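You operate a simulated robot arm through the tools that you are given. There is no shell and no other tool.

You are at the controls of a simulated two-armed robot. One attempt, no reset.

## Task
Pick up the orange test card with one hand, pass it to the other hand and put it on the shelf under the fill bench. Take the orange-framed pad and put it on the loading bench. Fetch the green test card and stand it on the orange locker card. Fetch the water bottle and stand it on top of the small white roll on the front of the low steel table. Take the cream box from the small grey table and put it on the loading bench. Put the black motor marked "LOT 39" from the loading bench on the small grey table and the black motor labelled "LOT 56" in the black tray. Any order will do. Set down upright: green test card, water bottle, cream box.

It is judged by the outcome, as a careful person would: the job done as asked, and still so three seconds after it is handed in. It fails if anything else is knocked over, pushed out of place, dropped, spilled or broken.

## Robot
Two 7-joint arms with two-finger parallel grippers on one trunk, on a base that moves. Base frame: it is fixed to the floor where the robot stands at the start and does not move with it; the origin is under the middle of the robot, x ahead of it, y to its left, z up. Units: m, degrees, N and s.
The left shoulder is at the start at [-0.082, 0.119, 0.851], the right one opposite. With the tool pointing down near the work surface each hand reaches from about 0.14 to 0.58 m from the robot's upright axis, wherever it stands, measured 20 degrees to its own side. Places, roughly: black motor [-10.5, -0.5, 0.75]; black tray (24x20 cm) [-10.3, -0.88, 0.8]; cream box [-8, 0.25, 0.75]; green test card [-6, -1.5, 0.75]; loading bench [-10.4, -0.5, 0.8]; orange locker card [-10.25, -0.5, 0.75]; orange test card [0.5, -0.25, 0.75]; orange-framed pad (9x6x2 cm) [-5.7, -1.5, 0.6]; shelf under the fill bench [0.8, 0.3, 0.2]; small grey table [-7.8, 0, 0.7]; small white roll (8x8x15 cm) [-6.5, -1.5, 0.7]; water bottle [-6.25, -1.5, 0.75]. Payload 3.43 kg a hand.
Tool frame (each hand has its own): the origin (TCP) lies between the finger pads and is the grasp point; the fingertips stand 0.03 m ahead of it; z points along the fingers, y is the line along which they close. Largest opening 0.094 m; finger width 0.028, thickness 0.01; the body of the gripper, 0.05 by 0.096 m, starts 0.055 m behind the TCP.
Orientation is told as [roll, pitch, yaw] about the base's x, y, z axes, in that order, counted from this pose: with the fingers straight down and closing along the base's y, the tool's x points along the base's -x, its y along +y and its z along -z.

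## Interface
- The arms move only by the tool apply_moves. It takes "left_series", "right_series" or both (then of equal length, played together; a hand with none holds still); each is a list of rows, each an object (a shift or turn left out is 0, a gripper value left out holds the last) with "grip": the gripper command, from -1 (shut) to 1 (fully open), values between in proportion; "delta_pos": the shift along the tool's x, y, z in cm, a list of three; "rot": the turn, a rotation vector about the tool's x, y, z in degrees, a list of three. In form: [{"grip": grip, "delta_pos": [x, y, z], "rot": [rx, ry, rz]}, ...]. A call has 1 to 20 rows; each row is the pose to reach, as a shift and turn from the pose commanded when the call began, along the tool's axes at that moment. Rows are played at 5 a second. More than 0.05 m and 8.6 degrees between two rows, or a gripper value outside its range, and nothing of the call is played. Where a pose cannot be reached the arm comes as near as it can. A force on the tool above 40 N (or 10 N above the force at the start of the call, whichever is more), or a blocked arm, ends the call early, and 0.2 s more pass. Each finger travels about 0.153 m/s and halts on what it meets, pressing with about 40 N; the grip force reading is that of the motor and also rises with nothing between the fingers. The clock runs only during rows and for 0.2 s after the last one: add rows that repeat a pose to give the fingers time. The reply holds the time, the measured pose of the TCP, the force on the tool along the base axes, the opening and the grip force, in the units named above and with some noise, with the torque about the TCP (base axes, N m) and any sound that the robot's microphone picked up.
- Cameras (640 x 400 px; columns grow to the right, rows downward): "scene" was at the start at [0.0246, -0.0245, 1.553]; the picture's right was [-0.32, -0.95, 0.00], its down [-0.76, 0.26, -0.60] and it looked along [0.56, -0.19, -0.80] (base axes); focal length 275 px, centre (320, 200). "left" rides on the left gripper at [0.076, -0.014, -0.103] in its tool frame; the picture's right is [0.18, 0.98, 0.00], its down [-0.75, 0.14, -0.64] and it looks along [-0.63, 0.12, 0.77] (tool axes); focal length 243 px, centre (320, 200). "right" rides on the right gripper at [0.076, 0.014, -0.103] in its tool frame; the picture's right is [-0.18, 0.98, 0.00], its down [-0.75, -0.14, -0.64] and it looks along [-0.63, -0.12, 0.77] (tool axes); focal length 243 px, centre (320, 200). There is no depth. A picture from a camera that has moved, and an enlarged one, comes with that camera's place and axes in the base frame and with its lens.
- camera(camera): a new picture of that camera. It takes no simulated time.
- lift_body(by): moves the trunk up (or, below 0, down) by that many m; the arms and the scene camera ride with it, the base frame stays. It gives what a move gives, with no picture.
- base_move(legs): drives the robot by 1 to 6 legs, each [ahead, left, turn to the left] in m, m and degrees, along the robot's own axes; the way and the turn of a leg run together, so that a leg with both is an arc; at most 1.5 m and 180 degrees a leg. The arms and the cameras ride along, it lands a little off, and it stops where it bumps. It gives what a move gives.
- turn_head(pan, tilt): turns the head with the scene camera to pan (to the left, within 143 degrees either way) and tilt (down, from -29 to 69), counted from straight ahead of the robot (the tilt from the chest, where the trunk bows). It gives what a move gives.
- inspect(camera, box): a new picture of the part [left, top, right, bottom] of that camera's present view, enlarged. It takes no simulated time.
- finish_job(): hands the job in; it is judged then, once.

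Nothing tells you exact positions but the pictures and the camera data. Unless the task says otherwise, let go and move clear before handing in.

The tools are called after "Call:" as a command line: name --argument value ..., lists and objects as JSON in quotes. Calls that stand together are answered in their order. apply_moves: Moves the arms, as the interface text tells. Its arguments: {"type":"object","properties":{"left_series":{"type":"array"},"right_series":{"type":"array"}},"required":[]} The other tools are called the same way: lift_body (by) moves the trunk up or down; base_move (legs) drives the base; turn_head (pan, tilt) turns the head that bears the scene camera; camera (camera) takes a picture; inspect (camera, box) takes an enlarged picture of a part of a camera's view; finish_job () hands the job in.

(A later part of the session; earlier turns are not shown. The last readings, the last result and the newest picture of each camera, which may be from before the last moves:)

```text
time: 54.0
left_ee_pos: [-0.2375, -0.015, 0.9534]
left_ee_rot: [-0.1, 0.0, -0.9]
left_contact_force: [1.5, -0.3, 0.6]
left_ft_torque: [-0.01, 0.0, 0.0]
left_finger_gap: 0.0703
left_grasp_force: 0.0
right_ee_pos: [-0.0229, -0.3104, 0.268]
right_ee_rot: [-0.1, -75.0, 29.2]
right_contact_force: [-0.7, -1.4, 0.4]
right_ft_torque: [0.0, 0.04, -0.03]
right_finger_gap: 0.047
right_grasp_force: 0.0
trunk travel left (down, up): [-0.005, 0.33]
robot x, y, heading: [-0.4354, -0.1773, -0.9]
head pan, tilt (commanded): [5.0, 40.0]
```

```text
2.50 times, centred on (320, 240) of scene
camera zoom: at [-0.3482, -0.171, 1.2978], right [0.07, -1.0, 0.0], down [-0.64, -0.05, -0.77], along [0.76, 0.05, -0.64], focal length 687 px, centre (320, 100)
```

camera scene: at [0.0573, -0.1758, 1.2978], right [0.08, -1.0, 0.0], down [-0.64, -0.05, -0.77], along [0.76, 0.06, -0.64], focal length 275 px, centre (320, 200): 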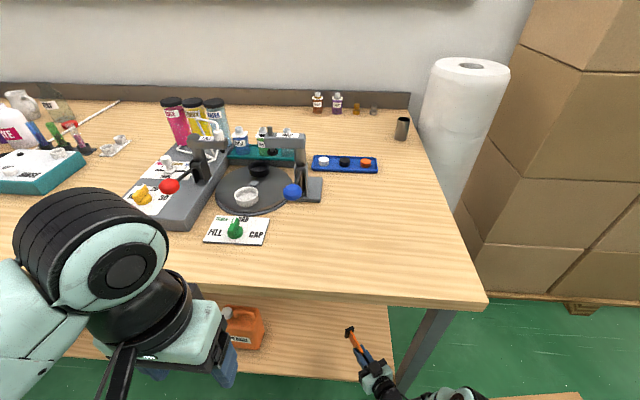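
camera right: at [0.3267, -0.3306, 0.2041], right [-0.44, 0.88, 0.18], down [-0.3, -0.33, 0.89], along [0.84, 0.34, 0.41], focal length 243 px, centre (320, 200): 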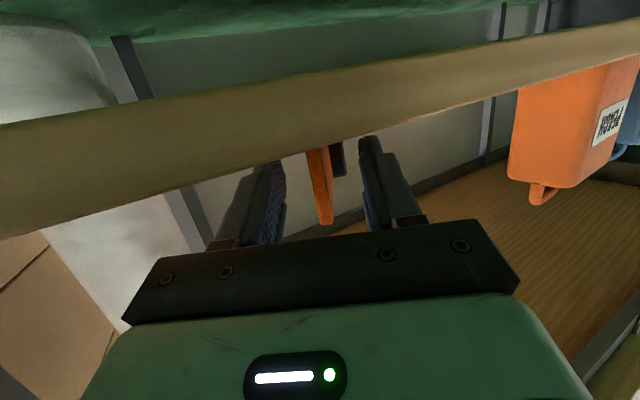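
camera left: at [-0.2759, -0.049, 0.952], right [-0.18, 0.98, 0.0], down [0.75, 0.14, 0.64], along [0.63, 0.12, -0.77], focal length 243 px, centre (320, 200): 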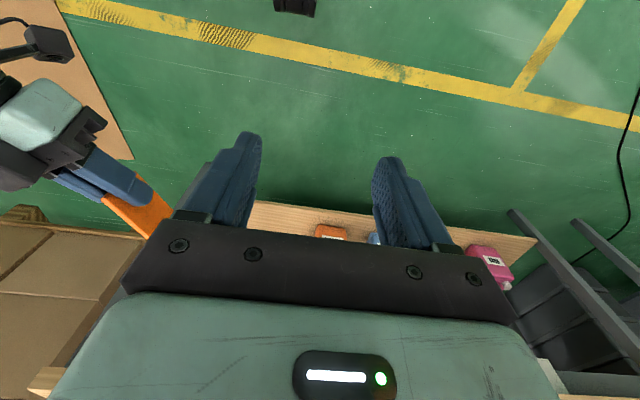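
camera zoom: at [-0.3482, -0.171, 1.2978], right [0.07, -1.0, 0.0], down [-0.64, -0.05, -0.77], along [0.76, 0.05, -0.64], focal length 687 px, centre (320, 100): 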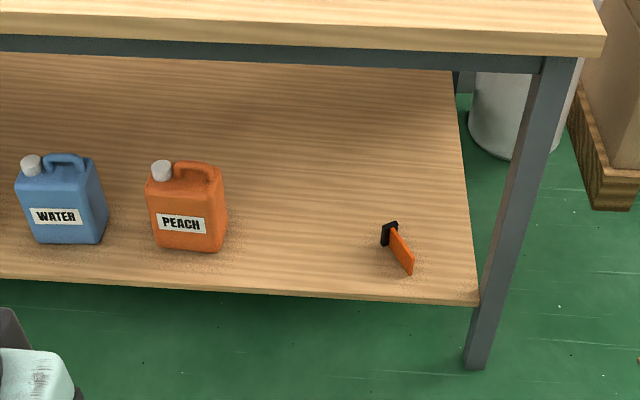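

The orange card is standing on the shelf, nothing else disturbed. Now I raise the trunk and bring the right hand back to a compact pointing-down travel pose.

Call:
lift_body --by 0.27

Call:
apply_moves --right_series '[{"delta_pos": [-3.5, -0.5, -2.5], "rot": [0, 7.5, 0], "grip": 1}, {"delta_pos": [-7, -1.1, -4.9], "rot": [0, 15, 0]}, {"delta_pos": [-10.5, -1.6, -7.4], "rot": [0, 22.5, 0]}, {"delta_pos": [-14, -2.2, -9.8], "rot": [0, 30, 0]}, {"delta_pos": [-17.5, -2.7, -12.3], "rot": [0, 37.5, 0]}, {"delta_pos": [-20.9, -3.2, -14.8], "rot": [0, 45, 0]}, {"delta_pos": [-24.4, -3.8, -17.2], "rot": [0, 52.5, 0]}, {"delta_pos": [-27.9, -4.3, -19.7], "rot": [0, 60, 0]}, {"delta_pos": [-31.4, -4.9, -22.1], "rot": [0, 67.5, 0]}, {"delta_pos": [-34.9, -5.4, -24.6], "rot": [0, 75, 0]}, {"delta_pos": [-34.9, -5.4, -24.6], "rot": [0, 75, 0]}]'

```text
time: 56.7
left_ee_pos: [-0.2376, -0.0137, 1.222]
left_ee_rot: [0.1, 0.0, -0.9]
left_contact_force: [0.6, -0.7, 0.6]
left_ft_torque: [0.03, 0.0, 0.03]
left_finger_gap: 0.0704
left_grasp_force: 0.0
right_ee_pos: [-0.0229, -0.3102, 0.5372]
right_ee_rot: [-0.1, -75.0, 29.2]
right_contact_force: [-0.6, -0.7, 0.4]
right_ft_torque: [-0.02, -0.05, 0.0]
right_finger_gap: 0.0469
right_grasp_force: 0.0
trunk travel left (down, up): [-0.275, 0.06]
robot x, y, heading: [-0.4408, -0.1787, -1.0]
head pan, tilt (commanded): [5.0, 40.0]
```

```text
time: 59.1
left_ee_pos: [-0.2372, -0.0149, 1.2219]
left_ee_rot: [-0.1, 0.0, -0.9]
left_contact_force: [0.2, 0.1, 0.0]
left_ft_torque: [0.0, 0.0, -0.04]
left_finger_gap: 0.0708
left_grasp_force: 0.0
right_ee_pos: [-0.1246, -0.429, 0.9392]
right_ee_rot: [0.0, 0.0, 29.1]
right_contact_force: [0.2, 0.1, 0.2]
right_ft_torque: [0.02, -0.02, -0.02]
right_finger_gap: 0.094
right_grasp_force: 0.2
trunk travel left (down, up): [-0.275, 0.06]
robot x, y, heading: [-0.4381, -0.1732, -0.7]
head pan, tilt (commanded): [5.0, 40.0]
```

Call:
apply_moves --right_series '[{"delta_pos": [0, 0, -3], "rot": [0, 0, 7.5]}, {"delta_pos": [0, 0, -6], "rot": [0, 0, 15]}, {"delta_pos": [0, 0, -9], "rot": [0, 0, 22]}, {"delta_pos": [0, 0, -12], "rot": [0, 0, 29]}, {"delta_pos": [0, 0, -12], "rot": [0, 0, 29]}]' --left_series '[{"delta_pos": [0, 2, 3]}, {"delta_pos": [-2, 4, 6]}, {"delta_pos": [-4, 6, 9]}, {"delta_pos": [-5, 8, 10]}, {"delta_pos": [-5, 8, 10]}]'

Call:
turn_head --pan 140 --tilt 20

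Call:
camera --camera "scene"

Call:
turn_head --pan -140 --tilt 20

Call:
camera --camera "scene"

```text
time: 60.3
left_ee_pos: [-0.1845, 0.0633, 1.1209]
left_ee_rot: [0.1, 0.0, -1.0]
left_contact_force: [0.0, 0.1, -0.4]
left_ft_torque: [0.03, -0.02, 0.02]
left_finger_gap: 0.0707
left_grasp_force: 0.1
right_ee_pos: [-0.125, -0.4277, 1.0583]
right_ee_rot: [0.0, -0.1, 0.1]
right_contact_force: [-0.4, 0.2, 0.6]
right_ft_torque: [-0.02, 0.0, -0.01]
right_finger_gap: 0.0941
right_grasp_force: 0.1
trunk travel left (down, up): [-0.275, 0.06]
robot x, y, heading: [-0.4387, -0.1799, -1.0]
head pan, tilt (commanded): [5.0, 40.0]
```

```text
time: 62.5
left_ee_pos: [-0.1873, 0.0632, 1.1211]
left_ee_rot: [0.0, 0.0, -0.9]
left_contact_force: [0.6, 0.4, 0.5]
left_ft_torque: [0.04, -0.03, -0.03]
left_finger_gap: 0.0709
left_grasp_force: 0.0
right_ee_pos: [-0.1249, -0.4268, 1.0575]
right_ee_rot: [0.0, 0.0, 0.1]
right_contact_force: [0.1, 0.7, 0.3]
right_ft_torque: [-0.02, 0.0, 0.0]
right_finger_gap: 0.0939
right_grasp_force: 0.1
trunk travel left (down, up): [-0.275, 0.06]
robot x, y, heading: [-0.4382, -0.1749, -1.2]
head pan, tilt (commanded): [140.0, 20.0]
```

```text
taken
camera scene: at [-0.5521, -0.1152, 1.6031], right [0.66, 0.76, 0.0], down [0.26, -0.22, -0.94], along [-0.71, 0.62, -0.34], focal length 275 px, centre (320, 200)
```

scene: 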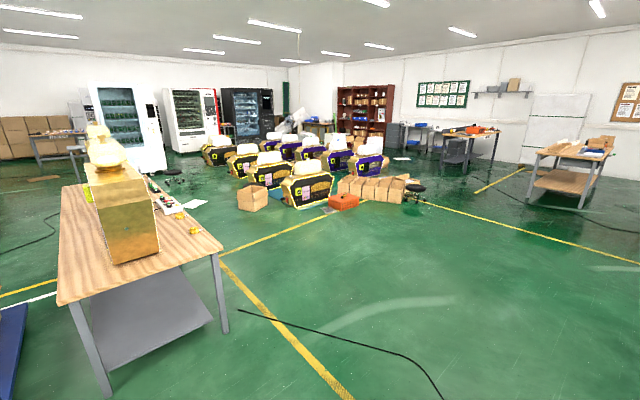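

```text
time: 66.3
left_ee_pos: [-0.1864, 0.0632, 1.1207]
left_ee_rot: [0.0, 0.0, -0.8]
left_contact_force: [-0.4, -0.1, -0.5]
left_ft_torque: [-0.03, -0.03, 0.0]
left_finger_gap: 0.0702
left_grasp_force: 0.2
right_ee_pos: [-0.1259, -0.428, 1.0566]
right_ee_rot: [0.0, 0.0, 0.1]
right_contact_force: [0.1, 0.3, 0.3]
right_ft_torque: [-0.02, -0.03, -0.01]
right_finger_gap: 0.0943
right_grasp_force: 0.2
trunk travel left (down, up): [-0.275, 0.06]
robot x, y, heading: [-0.4353, -0.1769, -0.9]
head pan, tilt (commanded): [-140.0, 20.0]
```

```text
taken
camera scene: at [-0.5541, -0.2349, 1.6031], right [-0.63, 0.78, 0.0], down [0.27, 0.22, -0.94], along [-0.73, -0.59, -0.34], focal length 275 px, centre (320, 200)
```

scene: 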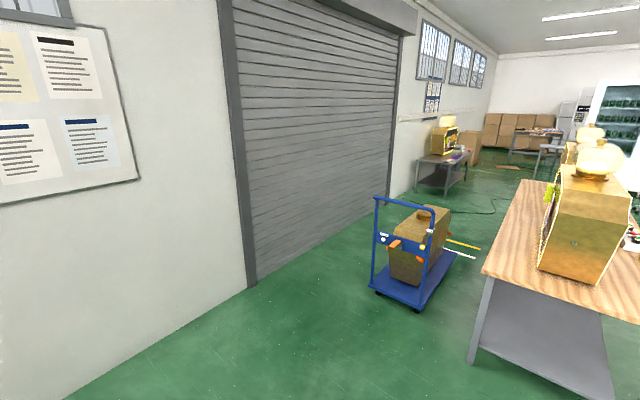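

The room stretches away behind me: a wooden table with a gold machine at x≈-2.2…-4.1, a blue trolley beside it, and further off the low steel table by the wall. I zoom on these to plan the drive.

Call:
inspect --camera "scene" --box '[360, 90, 640, 265]'

Call:
turn_head --pan 143 --tilt 10

Call:
inspect --camera "scene" --box '[0, 80, 320, 280]'

```text
2.29 times, centred on (500, 178) of scene
camera zoom: at [-0.5541, -0.2349, 1.6031], right [-0.63, 0.78, 0.0], down [0.27, 0.22, -0.94], along [-0.73, -0.59, -0.34], focal length 628 px, centre (-91, 251)
```

zoom: 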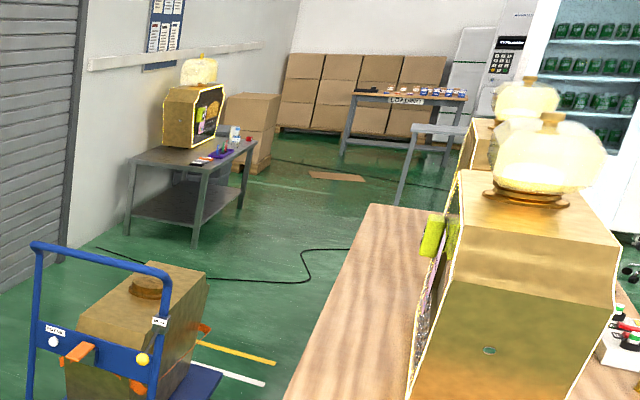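

```text
time: 70.2
left_ee_pos: [-0.1871, 0.0635, 1.1218]
left_ee_rot: [0.0, 0.0, -0.9]
left_contact_force: [0.5, 0.3, 0.0]
left_ft_torque: [0.01, -0.02, -0.01]
left_finger_gap: 0.0705
left_grasp_force: 0.0
right_ee_pos: [-0.1249, -0.4276, 1.0571]
right_ee_rot: [0.0, 0.1, 0.2]
right_contact_force: [-0.5, -0.7, 0.2]
right_ft_torque: [-0.02, -0.01, 0.01]
right_finger_gap: 0.0939
right_grasp_force: 0.2
trunk travel left (down, up): [-0.275, 0.06]
robot x, y, heading: [-0.4368, -0.1784, -0.7]
head pan, tilt (commanded): [143.0, 10.0]
```

```text
2.00 times, centred on (160, 180) of scene
camera zoom: at [-0.5551, -0.119, 1.6194], right [0.62, 0.79, 0.0], down [0.14, -0.11, -0.98], along [-0.78, 0.61, -0.17], focal length 550 px, centre (640, 240)
```

zoom: 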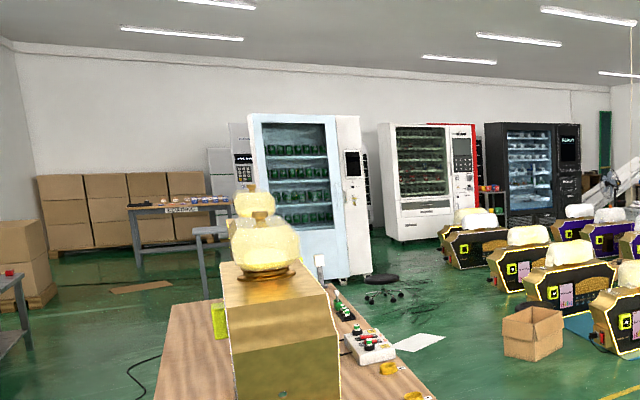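

I see the low steel table (front edge y≈-1.36, x -5.45…-6.9), the small grey table beyond and the loading bench at the far end. I'll turn around and pass the wooden table on its +y side (corridor y≈0.45…1.4).

Call:
turn_head --pan 0 --tilt 25

Call:
base_move --legs '[[-0.1, 0, 0], [0, 0, 180]]'

Call:
camera --camera "scene"

```text
time: 72.5
left_ee_pos: [-0.1862, 0.0626, 1.1217]
left_ee_rot: [0.0, 0.0, -1.0]
left_contact_force: [0.1, -0.3, -0.2]
left_ft_torque: [-0.01, 0.04, -0.01]
left_finger_gap: 0.0705
left_grasp_force: 0.1
right_ee_pos: [-0.1253, -0.4264, 1.0571]
right_ee_rot: [0.0, -0.1, 0.2]
right_contact_force: [0.6, 0.0, 0.5]
right_ft_torque: [0.0, -0.01, 0.0]
right_finger_gap: 0.0939
right_grasp_force: 0.1
trunk travel left (down, up): [-0.275, 0.06]
robot x, y, heading: [-0.4364, -0.1773, -1.2]
head pan, tilt (commanded): [0.0, 25.0]
```

```text
time: 81.1
left_ee_pos: [-0.7728, -0.4266, 1.1224]
left_ee_rot: [0.1, 0.1, -178.0]
left_contact_force: [0.4, -0.1, 0.1]
left_ft_torque: [-0.01, 0.0, -0.01]
left_finger_gap: 0.0708
left_grasp_force: 0.0
right_ee_pos: [-0.8596, 0.0599, 1.0571]
right_ee_rot: [0.1, 0.0, -176.9]
right_contact_force: [0.2, -0.3, -0.1]
right_ft_torque: [0.0, -0.01, 0.01]
right_finger_gap: 0.0941
right_grasp_force: 0.0
trunk travel left (down, up): [-0.275, 0.06]
robot x, y, heading: [-0.5362, -0.1748, -178.1]
head pan, tilt (commanded): [0.0, 25.0]
```

```text
taken
camera scene: at [-0.5847, -0.1772, 1.595], right [-0.04, 1.0, 0.0], down [0.42, 0.02, -0.91], along [-0.91, -0.03, -0.42], focal length 275 px, centre (320, 200)
```

scene: 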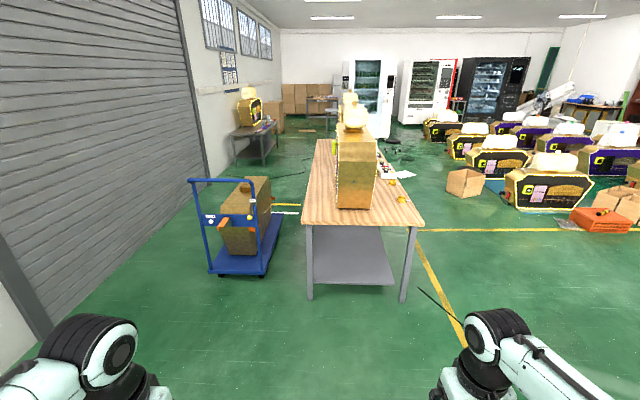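

Call:
base_move --legs '[[0.82, -1.2, -1.9]]'

Call:
camera --camera "scene"

```text
time: 91.9
left_ee_pos: [-1.6195, 0.7591, 1.1211]
left_ee_rot: [-0.1, 0.1, -179.3]
left_contact_force: [-0.7, -0.4, 0.4]
left_ft_torque: [0.03, 0.0, 0.0]
left_finger_gap: 0.0702
left_grasp_force: 0.1
right_ee_pos: [-1.6943, 1.2481, 1.0568]
right_ee_rot: [0.0, 0.0, -178.3]
right_contact_force: [-0.3, -0.1, -0.3]
right_ft_torque: [-0.02, -0.02, -0.02]
right_finger_gap: 0.0942
right_grasp_force: 0.1
trunk travel left (down, up): [-0.275, 0.06]
robot x, y, heading: [-1.3761, 1.005, -179.4]
head pan, tilt (commanded): [0.0, 25.0]
```

```text
taken
camera scene: at [-1.425, 1.0041, 1.595], right [-0.01, 1.0, 0.0], down [0.42, 0.01, -0.91], along [-0.91, -0.01, -0.42], focal length 275 px, centre (320, 200)
```

scene: 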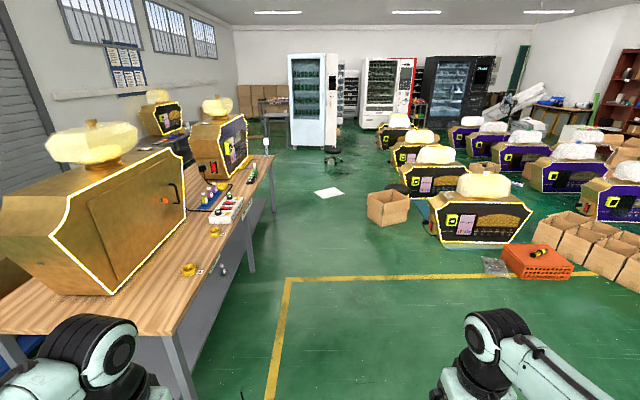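

Call:
base_move --legs '[[1.5, -0.08, -0.6], [1.1, 0, 0]]'

Call:
camera --camera "scene"

```text
refused: leg 1 is longer than a leg can be; nothing moved
```

```text
taken
camera scene: at [-1.425, 1.0041, 1.595], right [-0.01, 1.0, 0.0], down [0.42, 0.01, -0.91], along [-0.91, -0.01, -0.42], focal length 275 px, centre (320, 200)
```

scene: 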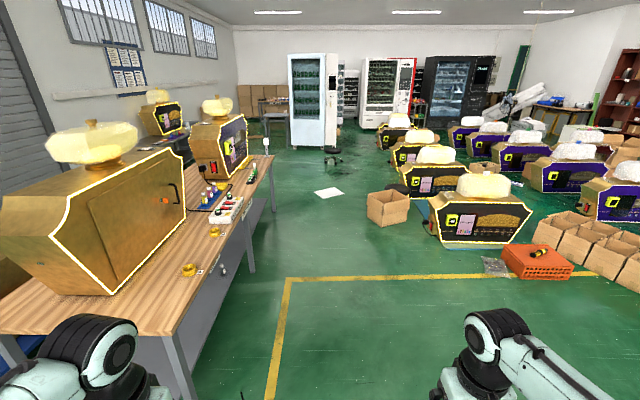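

The corridor beside the wooden table looks clear; I drive forward along y≈1.05 in legs under 1.5 m.

Call:
base_move --legs '[[1.4, -0.06, -0.6], [1.1, 0, 0]]'

Call:
turn_head --pan 20 --tilt 35

Call:
camera --camera "scene"

```text
time: 104.0
left_ee_pos: [-4.0893, 0.7444, 1.1223]
left_ee_rot: [-0.1, 0.0, -177.2]
left_contact_force: [-0.2, 0.6, -0.3]
left_ft_torque: [-0.01, 0.0, 0.0]
left_finger_gap: 0.0707
left_grasp_force: 0.1
right_ee_pos: [-4.1833, 1.2296, 1.0575]
right_ee_rot: [-0.1, 0.0, -176.1]
right_contact_force: [-0.3, -0.1, -0.7]
right_ft_torque: [0.02, 0.03, 0.02]
right_finger_gap: 0.0937
right_grasp_force: 0.0
trunk travel left (down, up): [-0.275, 0.06]
robot x, y, heading: [-3.8551, 0.9997, -177.0]
head pan, tilt (commanded): [0.0, 25.0]
```

```text
time: 104.8
left_ee_pos: [-4.0893, 0.7441, 1.1211]
left_ee_rot: [0.1, 0.0, -177.2]
left_contact_force: [0.0, -0.8, 0.6]
left_ft_torque: [0.01, -0.01, 0.04]
left_finger_gap: 0.0704
left_grasp_force: 0.0
right_ee_pos: [-4.1827, 1.2293, 1.0573]
right_ee_rot: [0.1, 0.1, -176.1]
right_contact_force: [-0.3, 0.2, 0.2]
right_ft_torque: [-0.04, 0.0, 0.0]
right_finger_gap: 0.0938
right_grasp_force: 0.0
trunk travel left (down, up): [-0.275, 0.06]
robot x, y, heading: [-3.8519, 1.0001, -177.1]
head pan, tilt (commanded): [20.0, 35.0]
```

```text
taken
camera scene: at [-3.8932, 0.9676, 1.5793], right [-0.39, 0.92, 0.0], down [0.53, 0.22, -0.82], along [-0.76, -0.32, -0.57], focal length 275 px, centre (320, 200)
```

scene: 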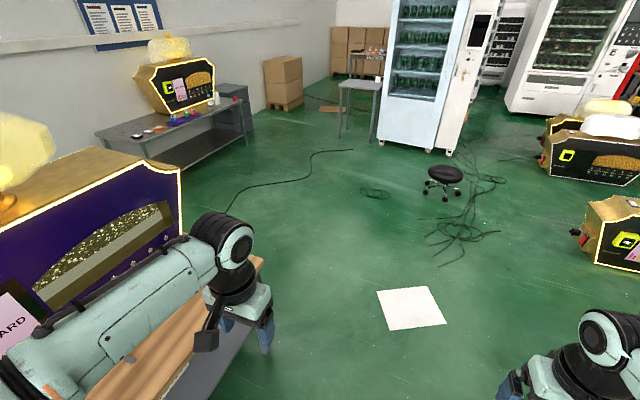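

The sheet of paper on the floor (x≈-4.9…-5.3, y≈0.86…1.3) and the table corner (-4.51, 0.46) leave a diagonal gap. I position ahead of it and turn to face along the diagonal.

Call:
base_move --legs '[[0.4265, -0.2126, 0], [0, 0, 44]]'

Call:
turn_head --pan 0 --tilt 50

Call:
camera --camera "scene"

```text
time: 109.7
left_ee_pos: [-4.2857, 0.8377, 1.1224]
left_ee_rot: [0.1, 0.0, -133.2]
left_contact_force: [0.2, -0.1, 0.8]
left_ft_torque: [0.03, 0.01, -0.02]
left_finger_gap: 0.0703
left_grasp_force: 0.2
right_ee_pos: [-4.6903, 1.1228, 1.058]
right_ee_rot: [0.1, 0.0, -132.1]
right_contact_force: [-0.8, -0.5, 0.3]
right_ft_torque: [-0.02, 0.01, 0.01]
right_finger_gap: 0.0941
right_grasp_force: 0.1
trunk travel left (down, up): [-0.275, 0.06]
robot x, y, heading: [-4.2949, 1.1844, -133.0]
head pan, tilt (commanded): [20.0, 35.0]
```

```text
time: 110.5
left_ee_pos: [-4.285, 0.8386, 1.1218]
left_ee_rot: [0.0, 0.0, -133.3]
left_contact_force: [0.6, 0.0, 1.5]
left_ft_torque: [0.02, -0.03, 0.0]
left_finger_gap: 0.0705
left_grasp_force: 0.0
right_ee_pos: [-4.6902, 1.1222, 1.0568]
right_ee_rot: [0.0, 0.0, -132.0]
right_contact_force: [-0.1, -0.1, -0.7]
right_ft_torque: [-0.01, 0.01, 0.01]
right_finger_gap: 0.0938
right_grasp_force: 0.1
trunk travel left (down, up): [-0.275, 0.06]
robot x, y, heading: [-4.2976, 1.1847, -133.3]
head pan, tilt (commanded): [0.0, 50.0]
```

```text
taken
camera scene: at [-4.318, 1.1596, 1.5575], right [-0.73, 0.68, 0.0], down [0.52, 0.56, -0.64], along [-0.44, -0.47, -0.77], focal length 275 px, centre (320, 200)
```

scene: 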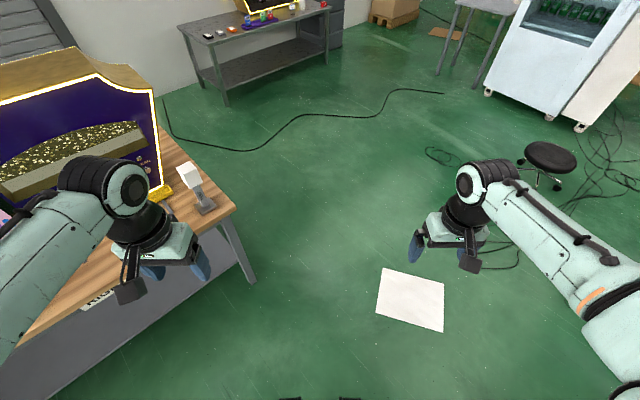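

A small lamp sits on that table corner and my left elbow sticks out to that side, so I first stretch the left arm forward and inward to draw the elbow in, then check the clearance.

Call:
apply_moves --left_series '[{"delta_pos": [-3.5, -2.5, 0]}, {"delta_pos": [-7, -5, 0]}, {"delta_pos": [-10.5, -7.5, 1]}, {"delta_pos": [-14, -10, 2]}, {"delta_pos": [-17, -12, 3]}, {"delta_pos": [-20, -14, 4]}, {"delta_pos": [-20, -14, 4]}]'

Call:
turn_head --pan 35 --tilt 55

Call:
camera --camera "scene"

```text
time: 112.1
left_ee_pos: [-4.5237, 0.7875, 1.0828]
left_ee_rot: [0.0, -0.1, -133.1]
left_contact_force: [-0.2, -0.1, 0.0]
left_ft_torque: [0.0, 0.0, 0.02]
left_finger_gap: 0.0705
left_grasp_force: 0.1
right_ee_pos: [-4.6897, 1.1226, 1.0582]
right_ee_rot: [0.1, 0.0, -132.1]
right_contact_force: [0.1, -0.5, -1.2]
right_ft_torque: [0.0, -0.02, 0.01]
right_finger_gap: 0.0941
right_grasp_force: 0.1
trunk travel left (down, up): [-0.275, 0.06]
robot x, y, heading: [-4.2952, 1.1837, -133.4]
head pan, tilt (commanded): [0.0, 50.0]
```

```text
time: 113.2
left_ee_pos: [-4.5251, 0.7866, 1.0816]
left_ee_rot: [0.1, 0.1, -133.2]
left_contact_force: [0.4, -0.7, -0.4]
left_ft_torque: [0.01, 0.03, 0.02]
left_finger_gap: 0.0705
left_grasp_force: 0.0
right_ee_pos: [-4.6901, 1.1228, 1.0572]
right_ee_rot: [0.0, -0.1, -132.1]
right_contact_force: [-0.3, 0.3, 0.4]
right_ft_torque: [0.02, 0.01, 0.03]
right_finger_gap: 0.0939
right_grasp_force: 0.0
trunk travel left (down, up): [-0.275, 0.06]
robot x, y, heading: [-4.2962, 1.1831, -133.2]
head pan, tilt (commanded): [35.0, 55.0]
```

```text
taken
camera scene: at [-4.2758, 1.1445, 1.551], right [-0.99, 0.14, 0.0], down [0.12, 0.81, -0.57], along [-0.08, -0.57, -0.82], focal length 275 px, centre (320, 200)
```

scene: 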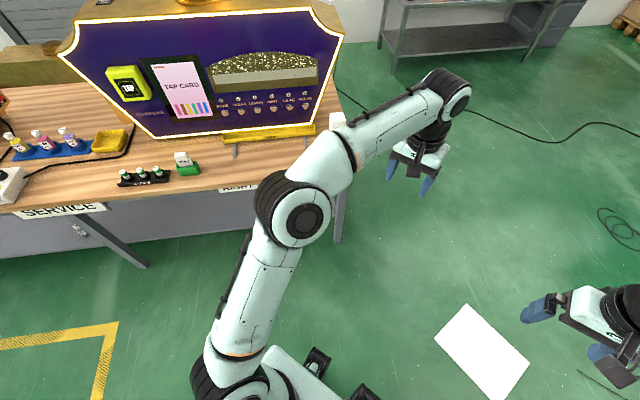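

The elbow is now drawn in to about 0.3 m and the base is narrow, so there is clearance to both the table corner and the paper. I drive diagonally through.

Call:
base_move --legs '[[0, -0.04, 0], [1.35, 0, 0]]'

Call:
turn_head --pan 20 --tilt 35

Call:
camera --camera "scene"

```text
time: 120.5
left_ee_pos: [-5.4073, -0.2065, 1.0811]
left_ee_rot: [0.0, 0.0, -129.3]
left_contact_force: [-0.5, 0.6, -0.4]
left_ft_torque: [-0.01, -0.01, 0.0]
left_finger_gap: 0.0706
left_grasp_force: 0.2
right_ee_pos: [-5.5956, 0.117, 1.0583]
right_ee_rot: [-0.1, 0.0, -128.3]
right_contact_force: [0.5, 0.4, 0.4]
right_ft_torque: [-0.01, 0.0, 0.02]
right_finger_gap: 0.0944
right_grasp_force: 0.0
trunk travel left (down, up): [-0.275, 0.06]
robot x, y, heading: [-5.2074, 0.2058, -129.5]
head pan, tilt (commanded): [35.0, 55.0]
```

```text
time: 121.3
left_ee_pos: [-5.4068, -0.2067, 1.0824]
left_ee_rot: [0.0, 0.0, -129.3]
left_contact_force: [-0.1, 0.6, 0.5]
left_ft_torque: [0.02, -0.03, -0.01]
left_finger_gap: 0.0703
left_grasp_force: 0.0
right_ee_pos: [-5.594, 0.1163, 1.0572]
right_ee_rot: [-0.1, 0.0, -128.2]
right_contact_force: [0.4, -0.1, 0.3]
right_ft_torque: [0.03, 0.0, 0.0]
right_finger_gap: 0.0938
right_grasp_force: 0.0
trunk travel left (down, up): [-0.275, 0.06]
robot x, y, heading: [-5.2044, 0.2064, -129.3]
head pan, tilt (commanded): [20.0, 35.0]
```

```text
taken
camera scene: at [-5.2069, 0.1558, 1.5792], right [-0.94, 0.33, 0.0], down [0.19, 0.54, -0.82], along [-0.27, -0.77, -0.57], focal length 275 px, centre (320, 200)
```

scene: 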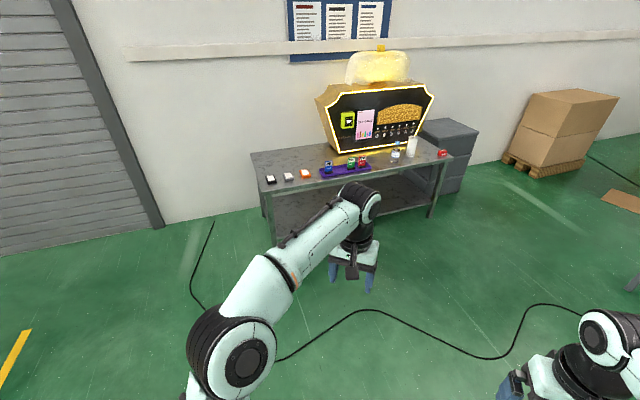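

Call:
inspect --camera "scene" --box '[240, 120, 460, 257]'

```text
2.91 times, centred on (350, 188) of scene
camera zoom: at [-5.2069, 0.1558, 1.5792], right [-0.94, 0.33, 0.0], down [0.19, 0.54, -0.82], along [-0.27, -0.77, -0.57], focal length 800 px, centre (233, 234)
```

zoom: 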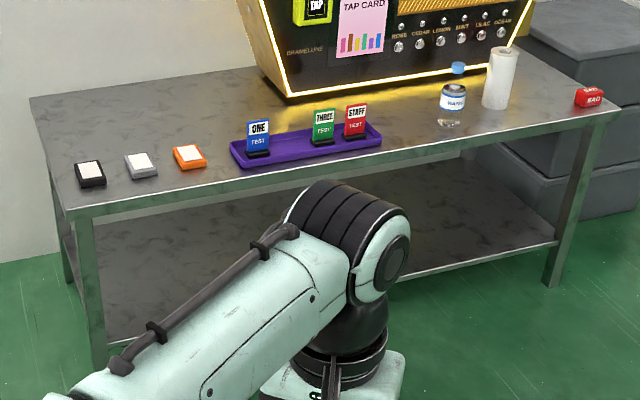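

On the low steel table (top z≈0.60, front edge y≈-1.34) I see the orange pad ≈[-5.68,-1.51], green "THREE" card ≈[-6.03,-1.48] in a purple tray, water bottle ≈[-6.39,-1.47] and white roll ≈[-6.57,-1.51]. I turn to face the table and go to its right end for the bottle first.

Call:
base_move --legs '[[0, 0, 39.3], [0.5, -0.57, 0], [0.5, -0.576, 0]]'

Call:
turn_head --pan -10 --tilt 40

Call:
camera --camera "scene"

```text
time: 133.5
left_ee_pos: [-6.1885, -1.2474, 1.0813]
left_ee_rot: [0.0, 0.0, -88.6]
left_contact_force: [-1.3, 0.0, 0.5]
left_ft_torque: [0.02, 0.01, 0.01]
left_finger_gap: 0.0705
left_grasp_force: 0.1
right_ee_pos: [-6.5419, -1.125, 1.057]
right_ee_rot: [0.0, 0.1, -87.5]
right_contact_force: [-0.6, 1.4, 0.4]
right_ft_torque: [-0.01, -0.01, -0.01]
right_finger_gap: 0.0938
right_grasp_force: 0.1
trunk travel left (down, up): [-0.275, 0.06]
robot x, y, heading: [-6.3039, -0.8026, -88.7]
head pan, tilt (commanded): [20.0, 35.0]
```

```text
time: 134.5
left_ee_pos: [-6.1884, -1.2467, 1.0812]
left_ee_rot: [0.0, 0.0, -88.7]
left_contact_force: [1.3, 0.3, -1.2]
left_ft_torque: [0.01, 0.0, 0.02]
left_finger_gap: 0.0703
left_grasp_force: 0.1
right_ee_pos: [-6.5416, -1.124, 1.0575]
right_ee_rot: [0.1, 0.0, -87.4]
right_contact_force: [0.8, -0.1, -0.1]
right_ft_torque: [-0.01, 0.01, 0.0]
right_finger_gap: 0.0939
right_grasp_force: 0.0
trunk travel left (down, up): [-0.275, 0.06]
robot x, y, heading: [-6.3035, -0.7979, -88.9]
head pan, tilt (commanded): [-10.0, 40.0]
```

```text
taken
camera scene: at [-6.3185, -0.8435, 1.5717], right [-0.99, 0.15, 0.0], down [0.1, 0.64, -0.77], along [-0.11, -0.76, -0.64], focal length 275 px, centre (320, 200)
```

scene: 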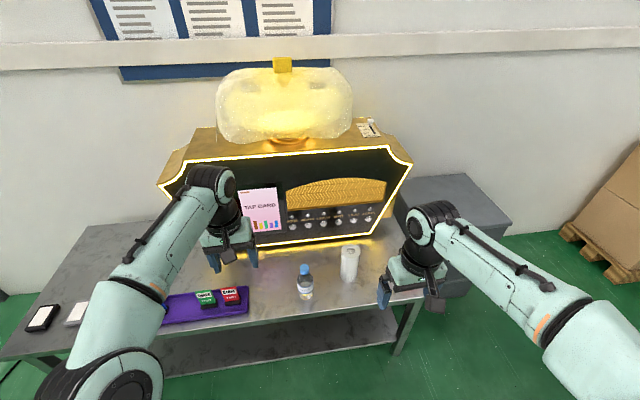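

Call:
inspect --camera "scene" --box '[240, 220, 432, 340]'

Call:
camera --camera "right"

Call:
camera --camera "left"

```text
3.33 times, centred on (336, 280) of scene
camera zoom: at [-6.3185, -0.8435, 1.5717], right [-0.99, 0.15, 0.0], down [0.1, 0.64, -0.77], along [-0.11, -0.76, -0.64], focal length 916 px, centre (267, -67)
```

zoom: 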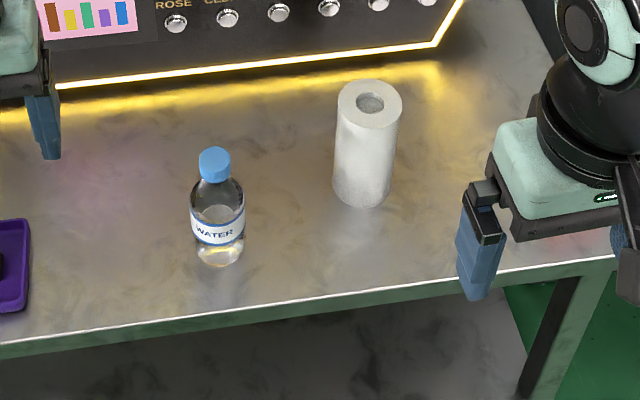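

```text
taken
camera right: at [-6.5312, -1.0474, 1.1596], right [0.99, -0.14, 0.0], down [-0.11, -0.76, 0.64], along [-0.09, -0.64, -0.77], focal length 243 px, centre (320, 200)
```

right: 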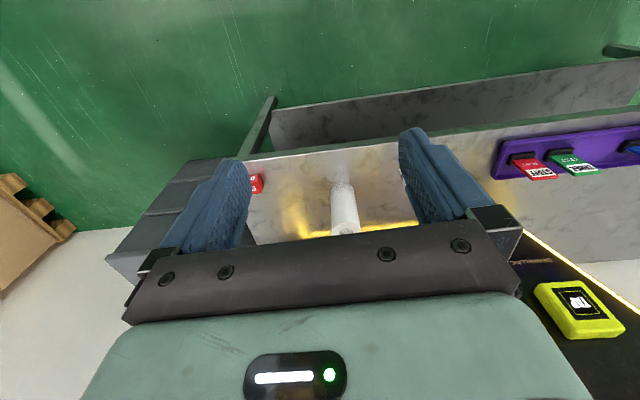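

```text
taken
camera left: at [-6.2065, -1.173, 1.1829], right [0.98, 0.21, 0.0], down [0.16, -0.75, 0.64], along [0.13, -0.63, -0.77], focal length 243 px, centre (320, 200)
```

left: 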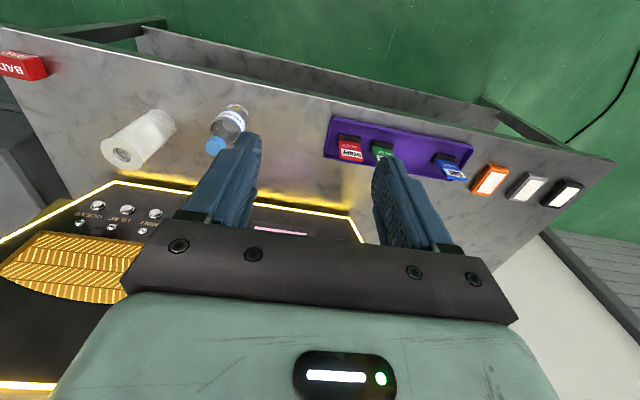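

Bottle at about [-6.353,-1.422] (cap top z≈0.777), roll at about [-6.543,-1.494] with its top at z≈0.75. I retract the left hand, drive closer and lower the trunk to work with the right hand.

Call:
apply_moves --left_series '[{"delta_pos": [4, 2, 0]}, {"delta_pos": [8, 4, 0]}, {"delta_pos": [12, 6, -1]}, {"delta_pos": [16, 8, -2]}, {"delta_pos": [20, 10, -3]}, {"delta_pos": [20, 10, -3]}]'

Call:
base_move --legs '[[0.17, 0, -1.0]]'

Call:
lift_body --by -0.17

Call:
camera --camera "right"

Call:
camera --camera "scene"

```text
time: 135.9
left_ee_pos: [-6.094, -1.045, 1.1127]
left_ee_rot: [0.0, 0.2, -88.6]
left_contact_force: [-0.7, -0.8, -0.5]
left_ft_torque: [0.02, 0.02, -0.04]
left_finger_gap: 0.0704
left_grasp_force: 0.2
right_ee_pos: [-6.5423, -1.1256, 1.058]
right_ee_rot: [0.0, 0.0, -87.4]
right_contact_force: [-0.2, -0.5, -0.1]
right_ft_torque: [0.0, 0.0, 0.03]
right_finger_gap: 0.0941
right_grasp_force: 0.0
trunk travel left (down, up): [-0.275, 0.06]
robot x, y, heading: [-6.3042, -0.8018, -88.7]
head pan, tilt (commanded): [-10.0, 40.0]
```

```text
time: 137.4
left_ee_pos: [-6.0959, -1.2187, 1.1125]
left_ee_rot: [0.0, 0.0, -89.6]
left_contact_force: [-0.2, -0.6, 0.3]
left_ft_torque: [0.02, 0.01, 0.0]
left_finger_gap: 0.071
left_grasp_force: 0.0
right_ee_pos: [-6.5459, -1.2894, 1.0559]
right_ee_rot: [0.1, -0.1, -88.7]
right_contact_force: [0.1, -0.1, -0.8]
right_ft_torque: [-0.03, -0.02, -0.01]
right_finger_gap: 0.094
right_grasp_force: 0.1
trunk travel left (down, up): [-0.275, 0.06]
robot x, y, heading: [-6.301, -0.9736, -89.6]
head pan, tilt (commanded): [-10.0, 40.0]
```

```text
time: 139.3
left_ee_pos: [-6.0966, -1.2165, 0.9441]
left_ee_rot: [0.0, 0.1, -89.6]
left_contact_force: [0.4, -0.4, -0.7]
left_ft_torque: [0.01, -0.01, -0.01]
left_finger_gap: 0.0706
left_grasp_force: 0.0
right_ee_pos: [-6.5462, -1.2899, 0.886]
right_ee_rot: [0.0, 0.0, -88.6]
right_contact_force: [0.4, -0.1, -0.4]
right_ft_torque: [0.01, 0.0, 0.02]
right_finger_gap: 0.0941
right_grasp_force: 0.1
trunk travel left (down, up): [-0.105, 0.23]
robot x, y, heading: [-6.303, -0.9711, -89.9]
head pan, tilt (commanded): [-10.0, 40.0]
```

```text
taken
camera right: at [-6.533, -1.2128, 0.9898], right [0.99, -0.16, 0.0], down [-0.12, -0.76, 0.64], along [-0.1, -0.63, -0.77], focal length 243 px, centre (320, 200)
```

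right: 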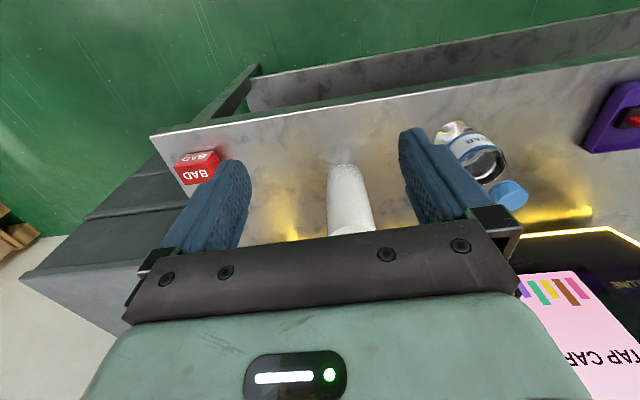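

```text
taken
camera scene: at [-6.3166, -1.0323, 1.3994], right [-0.99, 0.17, 0.0], down [0.11, 0.63, -0.77], along [-0.13, -0.76, -0.64], focal length 275 px, centre (320, 200)
```

scene: 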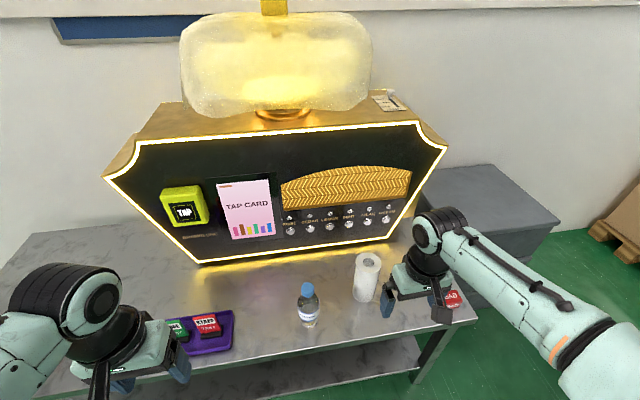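

I'll grasp the bottle from the side with the hand nearly horizontal so it stays upright. I back up a little, raise the trunk, and turn the right hand to point forward.

Call:
base_move --legs '[[-0.09, 0, 0]]'

Call:
lift_body --by 0.13

Call:
apply_moves --right_series '[{"delta_pos": [0, 1, 1], "rot": [0, -8, 0]}, {"delta_pos": [0, 2, 2], "rot": [0, -16, 0]}, {"delta_pos": [0, 3, 4], "rot": [0, -24, 0]}, {"delta_pos": [-1, 4, 6], "rot": [0, -32, 0]}, {"delta_pos": [-2, 5, 8], "rot": [0, -40, 0]}, {"delta_pos": [-3, 6, 10], "rot": [0, -48, 0]}, {"delta_pos": [-4, 7, 12], "rot": [0, -56, 0]}, {"delta_pos": [-5, 8, 14], "rot": [0, -63, 0]}, {"delta_pos": [-5, 8, 16], "rot": [0, -70, 0]}, {"delta_pos": [-5, 8, 18], "rot": [0, -75, 0]}, {"delta_pos": [-5, 8, 18], "rot": [0, -75, 0]}]'

Call:
camera --camera "right"

```text
time: 140.4
left_ee_pos: [-6.0956, -1.1262, 0.9432]
left_ee_rot: [0.1, -0.1, -89.5]
left_contact_force: [-0.4, 1.3, -0.3]
left_ft_torque: [-0.04, -0.03, 0.01]
left_finger_gap: 0.0706
left_grasp_force: 0.1
right_ee_pos: [-6.5446, -1.1989, 0.8878]
right_ee_rot: [0.0, 0.0, -88.5]
right_contact_force: [0.5, 0.7, -0.1]
right_ft_torque: [0.0, 0.02, -0.02]
right_finger_gap: 0.094
right_grasp_force: 0.1
trunk travel left (down, up): [-0.105, 0.23]
robot x, y, heading: [-6.3022, -0.8833, -89.5]
head pan, tilt (commanded): [-10.0, 40.0]
```

```text
time: 142.0
left_ee_pos: [-6.0957, -1.1284, 1.0731]
left_ee_rot: [0.1, 0.1, -89.5]
left_contact_force: [0.4, 0.0, -0.2]
left_ft_torque: [0.0, 0.04, 0.0]
left_finger_gap: 0.0706
left_grasp_force: 0.0
right_ee_pos: [-6.5462, -1.2008, 1.0169]
right_ee_rot: [0.0, 0.1, -88.5]
right_contact_force: [0.1, 0.2, 0.4]
right_ft_torque: [-0.03, 0.0, 0.01]
right_finger_gap: 0.094
right_grasp_force: 0.2
trunk travel left (down, up): [-0.235, 0.1]
robot x, y, heading: [-6.305, -0.8841, -89.4]
head pan, tilt (commanded): [-10.0, 40.0]
```

```text
time: 144.4
left_ee_pos: [-6.0957, -1.127, 1.0734]
left_ee_rot: [0.1, 0.1, -89.6]
left_contact_force: [-0.6, 0.6, 0.1]
left_ft_torque: [-0.03, -0.03, 0.01]
left_finger_gap: 0.0706
left_grasp_force: 0.0
right_ee_pos: [-6.4579, -1.2454, 0.8631]
right_ee_rot: [-1.7, -63.6, -85.6]
right_contact_force: [0.7, 0.8, -0.7]
right_ft_torque: [-0.03, -0.02, 0.03]
right_finger_gap: 0.094
right_grasp_force: 0.1
right hand out of reach, approached as far as the arm can: row 6, 9, 10, 11
trunk travel left (down, up): [-0.235, 0.1]
robot x, y, heading: [-6.3, -0.8854, -89.4]
head pan, tilt (commanded): [-10.0, 40.0]
```

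```text
taken
camera right: at [-6.4505, -1.1193, 0.8399], right [0.99, -0.03, 0.15], down [-0.14, 0.23, 0.96], along [-0.07, -0.97, 0.23], focal length 243 px, centre (320, 200)
```

right: 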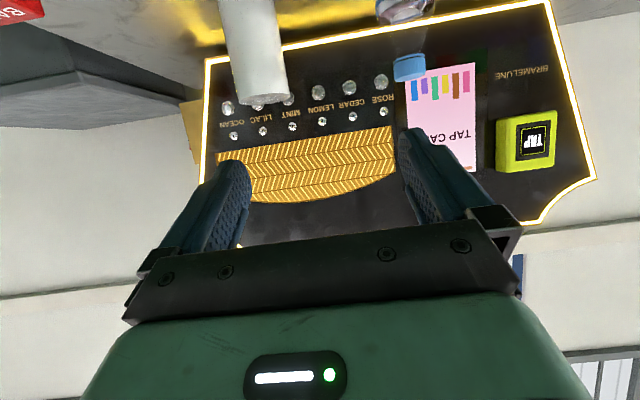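

Call:
apply_moves --right_series '[{"rot": [-6, 0, -3]}, {"rot": [-12, 0, -6]}, {"rot": [-17.9, 0, -8.9]}, {"rot": [-17.9, 0, -8.9]}]'

Call:
apply_moves --right_series '[{"rot": [0, -6, 0]}, {"rot": [0, -11.4, 0]}, {"rot": [0, -11.4, 0]}]'

```text
time: 145.4
left_ee_pos: [-6.0951, -1.1274, 1.0731]
left_ee_rot: [0.0, 0.0, -89.5]
left_contact_force: [0.0, -0.5, 0.6]
left_ft_torque: [0.01, 0.04, -0.01]
left_finger_gap: 0.0703
left_grasp_force: 0.1
right_ee_pos: [-6.4564, -1.2468, 0.863]
right_ee_rot: [-1.8, -63.3, -65.7]
right_contact_force: [0.5, -0.3, 0.1]
right_ft_torque: [0.02, 0.04, -0.01]
right_finger_gap: 0.0941
right_grasp_force: 0.0
trunk travel left (down, up): [-0.235, 0.1]
robot x, y, heading: [-6.2987, -0.8837, -89.3]
head pan, tilt (commanded): [-10.0, 40.0]
```

```text
time: 146.2
left_ee_pos: [-6.0954, -1.128, 1.0736]
left_ee_rot: [0.0, 0.0, -89.4]
left_contact_force: [-0.9, -0.3, 0.1]
left_ft_torque: [-0.04, -0.02, 0.0]
left_finger_gap: 0.0703
left_grasp_force: 0.1
right_ee_pos: [-6.4576, -1.2474, 0.8619]
right_ee_rot: [-3.1, -74.8, -64.1]
right_contact_force: [0.8, -0.2, -0.8]
right_ft_torque: [-0.01, 0.0, 0.0]
right_finger_gap: 0.094
right_grasp_force: 0.1
trunk travel left (down, up): [-0.235, 0.1]
robot x, y, heading: [-6.2976, -0.8836, -89.4]
head pan, tilt (commanded): [-10.0, 40.0]
```

Call:
apply_moves --right_series '[{"delta_pos": [2.7, 0.7, 2.5]}, {"delta_pos": [5.4, 1.4, 5]}, {"delta_pos": [8.1, 2, 7.5]}, {"delta_pos": [10.8, 2.7, 10]}, {"delta_pos": [13.3, 3.4, 12.5]}, {"delta_pos": [13.3, 3.4, 12.5]}]'

Call:
camera --camera "right"

Call:
camera --camera "scene"

```text
time: 147.6
left_ee_pos: [-6.0967, -1.127, 1.074]
left_ee_rot: [0.0, 0.0, -89.6]
left_contact_force: [0.3, 0.1, 0.4]
left_ft_torque: [0.03, 0.02, -0.02]
left_finger_gap: 0.0704
left_grasp_force: 0.0
right_ee_pos: [-6.4197, -1.3229, 0.715]
right_ee_rot: [-2.0, -74.2, -64.4]
right_contact_force: [-0.6, 0.1, -0.2]
right_ft_torque: [-0.01, 0.01, -0.01]
right_finger_gap: 0.0941
right_grasp_force: 0.0
right hand out of reach, approached as far as the arm can: row 4, 5, 6
trunk travel left (down, up): [-0.235, 0.1]
robot x, y, heading: [-6.3014, -0.8798, -89.4]
head pan, tilt (commanded): [-10.0, 40.0]
```

```text
taken
camera right: at [-6.4553, -1.2062, 0.6684], right [0.92, 0.35, 0.17], down [-0.29, 0.33, 0.9], along [0.26, -0.88, 0.4], focal length 243 px, centre (320, 200)
```

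right: 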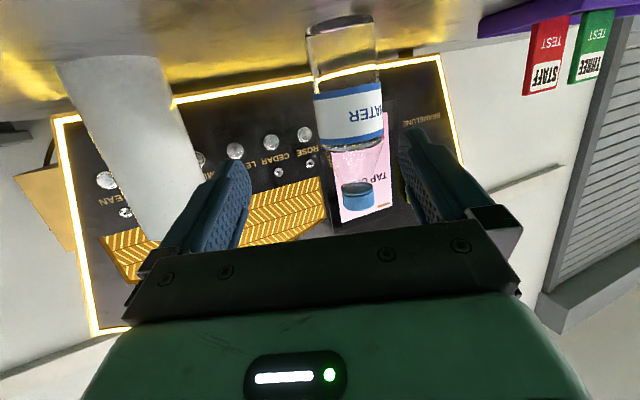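

```text
taken
camera scene: at [-6.3173, -0.9239, 1.5299], right [-0.99, 0.17, 0.0], down [0.11, 0.63, -0.77], along [-0.13, -0.76, -0.64], focal length 275 px, centre (320, 200)
```

scene: 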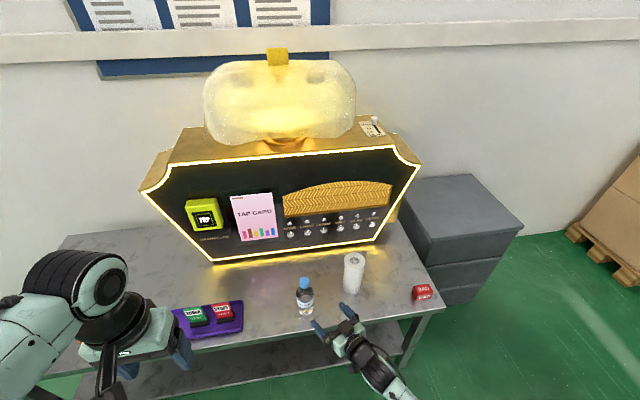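

The hand is nearly in place but near a reach limit; raising the trunk should free it. The bottle is 2.6 cm to the left of the hand's axis.

Call:
lift_body --by 0.1

Call:
apply_moves --right_series '[{"delta_pos": [3, 1, 0.7]}, {"delta_pos": [6, 2, 1.4]}, {"delta_pos": [9, 2.6, 2.1]}, {"delta_pos": [12, 2.6, 2.8]}, {"delta_pos": [12, 2.6, 2.8]}]'

Call:
camera --camera "right"

```text
time: 148.9
left_ee_pos: [-6.0959, -1.1257, 1.1724]
left_ee_rot: [0.0, 0.1, -89.4]
left_contact_force: [-0.3, 0.6, 0.2]
left_ft_torque: [-0.04, 0.02, -0.02]
left_finger_gap: 0.0705
left_grasp_force: 0.2
right_ee_pos: [-6.4186, -1.395, 0.8738]
right_ee_rot: [-15.7, -79.4, -51.1]
right_contact_force: [-0.2, -0.4, -0.1]
right_ft_torque: [0.03, 0.0, -0.03]
right_finger_gap: 0.0939
right_grasp_force: 0.1
trunk travel left (down, up): [-0.335, 0.0]
robot x, y, heading: [-6.3038, -0.8851, -89.4]
head pan, tilt (commanded): [-10.0, 40.0]
```

```text
time: 150.1
left_ee_pos: [-6.0951, -1.1274, 1.173]
left_ee_rot: [0.0, 0.0, -89.5]
left_contact_force: [-0.3, 0.1, 0.0]
left_ft_torque: [-0.02, -0.03, 0.0]
left_finger_gap: 0.0704
left_grasp_force: 0.1
right_ee_pos: [-6.4447, -1.4109, 0.7703]
right_ee_rot: [-13.0, -78.8, -51.9]
right_contact_force: [0.4, 0.1, -0.2]
right_ft_torque: [-0.02, 0.02, 0.02]
right_finger_gap: 0.0939
right_grasp_force: 0.0
right hand out of reach, approached as far as the arm can: row 1, 2, 3, 4, 5
trunk travel left (down, up): [-0.335, 0.0]
robot x, y, heading: [-6.3002, -0.8843, -89.4]
head pan, tilt (commanded): [-10.0, 40.0]
```

```text
taken
camera right: at [-6.4831, -1.3004, 0.7145], right [0.91, 0.39, 0.14], down [-0.3, 0.4, 0.87], along [0.28, -0.83, 0.48], focal length 243 px, centre (320, 200)
```

right: 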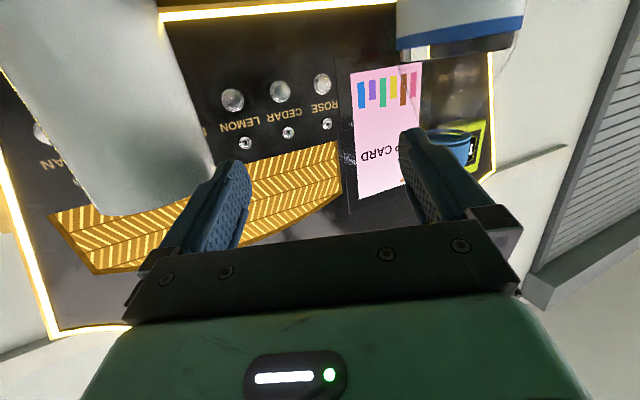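

The arm drifted while the trunk rose and the fingers are now close beside the bottle, so I back the base straight away from the table first.

Call:
base_move --legs '[[-0.2, 0, 0]]'

Call:
camera --camera "scene"

Call:
camera --camera "right"

```text
time: 151.7
left_ee_pos: [-6.0975, -0.9291, 1.175]
left_ee_rot: [0.0, -0.2, -89.4]
left_contact_force: [-0.1, 0.3, -0.7]
left_ft_torque: [-0.02, 0.0, -0.01]
left_finger_gap: 0.0704
left_grasp_force: 0.1
right_ee_pos: [-6.4455, -1.2117, 0.7712]
right_ee_rot: [-12.9, -78.7, -51.9]
right_contact_force: [0.0, -0.4, -0.4]
right_ft_torque: [-0.01, -0.04, -0.01]
right_finger_gap: 0.0942
right_grasp_force: 0.1
trunk travel left (down, up): [-0.335, 0.0]
robot x, y, heading: [-6.3034, -0.6865, -89.5]
head pan, tilt (commanded): [-10.0, 40.0]
```

```text
taken
camera scene: at [-6.3191, -0.7239, 1.6351], right [-0.99, 0.16, 0.0], down [0.11, 0.63, -0.77], along [-0.13, -0.76, -0.64], focal length 275 px, centre (320, 200)
```

scene: 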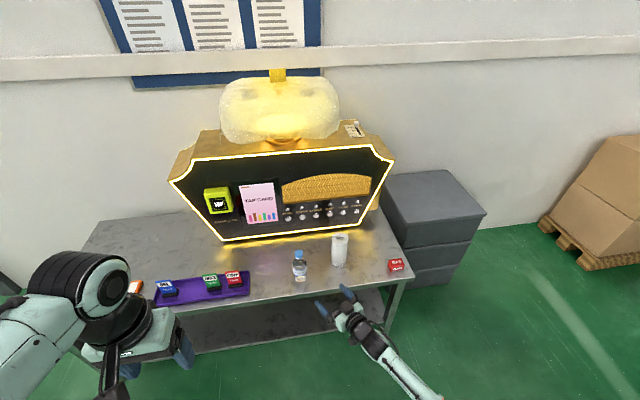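

```text
taken
camera right: at [-6.4844, -1.1023, 0.7153], right [0.91, 0.39, 0.14], down [-0.3, 0.4, 0.87], along [0.29, -0.83, 0.48], focal length 243 px, centre (320, 200)
```

right: 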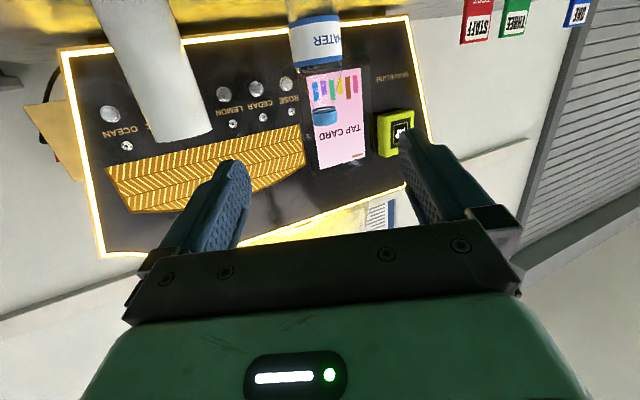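

Call:
apply_moves --right_series '[{"rot": [-5.1, 4, 1.4]}, {"rot": [-5.1, 4, 1.4]}]'

Call:
apply_moves --right_series '[{"delta_pos": [3, 0, 0.8]}, {"delta_pos": [6, 0, 1.6]}, {"delta_pos": [9, 0, 2.4]}, {"delta_pos": [9, 0, 2.4]}]'

```text
time: 152.3
left_ee_pos: [-6.0973, -0.9266, 1.1748]
left_ee_rot: [0.1, 0.0, -89.4]
left_contact_force: [-0.2, -0.2, -0.1]
left_ft_torque: [0.0, -0.03, 0.05]
left_finger_gap: 0.0705
left_grasp_force: 0.1
right_ee_pos: [-6.4444, -1.21, 0.7702]
right_ee_rot: [-0.1, -74.8, -60.0]
right_contact_force: [0.2, 0.9, -1.7]
right_ft_torque: [-0.03, 0.0, 0.04]
right_finger_gap: 0.094
right_grasp_force: 0.0
trunk travel left (down, up): [-0.335, 0.0]
robot x, y, heading: [-6.3026, -0.6862, -89.4]
head pan, tilt (commanded): [-10.0, 40.0]
```

```text
time: 153.3
left_ee_pos: [-6.0964, -0.9285, 1.1728]
left_ee_rot: [0.1, 0.1, -89.5]
left_contact_force: [0.0, -0.1, 0.3]
left_ft_torque: [-0.01, 0.0, -0.01]
left_finger_gap: 0.0703
left_grasp_force: 0.1
right_ee_pos: [-6.4452, -1.2122, 0.6759]
right_ee_rot: [-0.1, -74.9, -60.0]
right_contact_force: [0.2, -0.4, 0.8]
right_ft_torque: [0.02, -0.02, 0.01]
right_finger_gap: 0.0941
right_grasp_force: 0.1
trunk travel left (down, up): [-0.335, 0.0]
robot x, y, heading: [-6.3041, -0.681, -89.5]
head pan, tilt (commanded): [-10.0, 40.0]
```

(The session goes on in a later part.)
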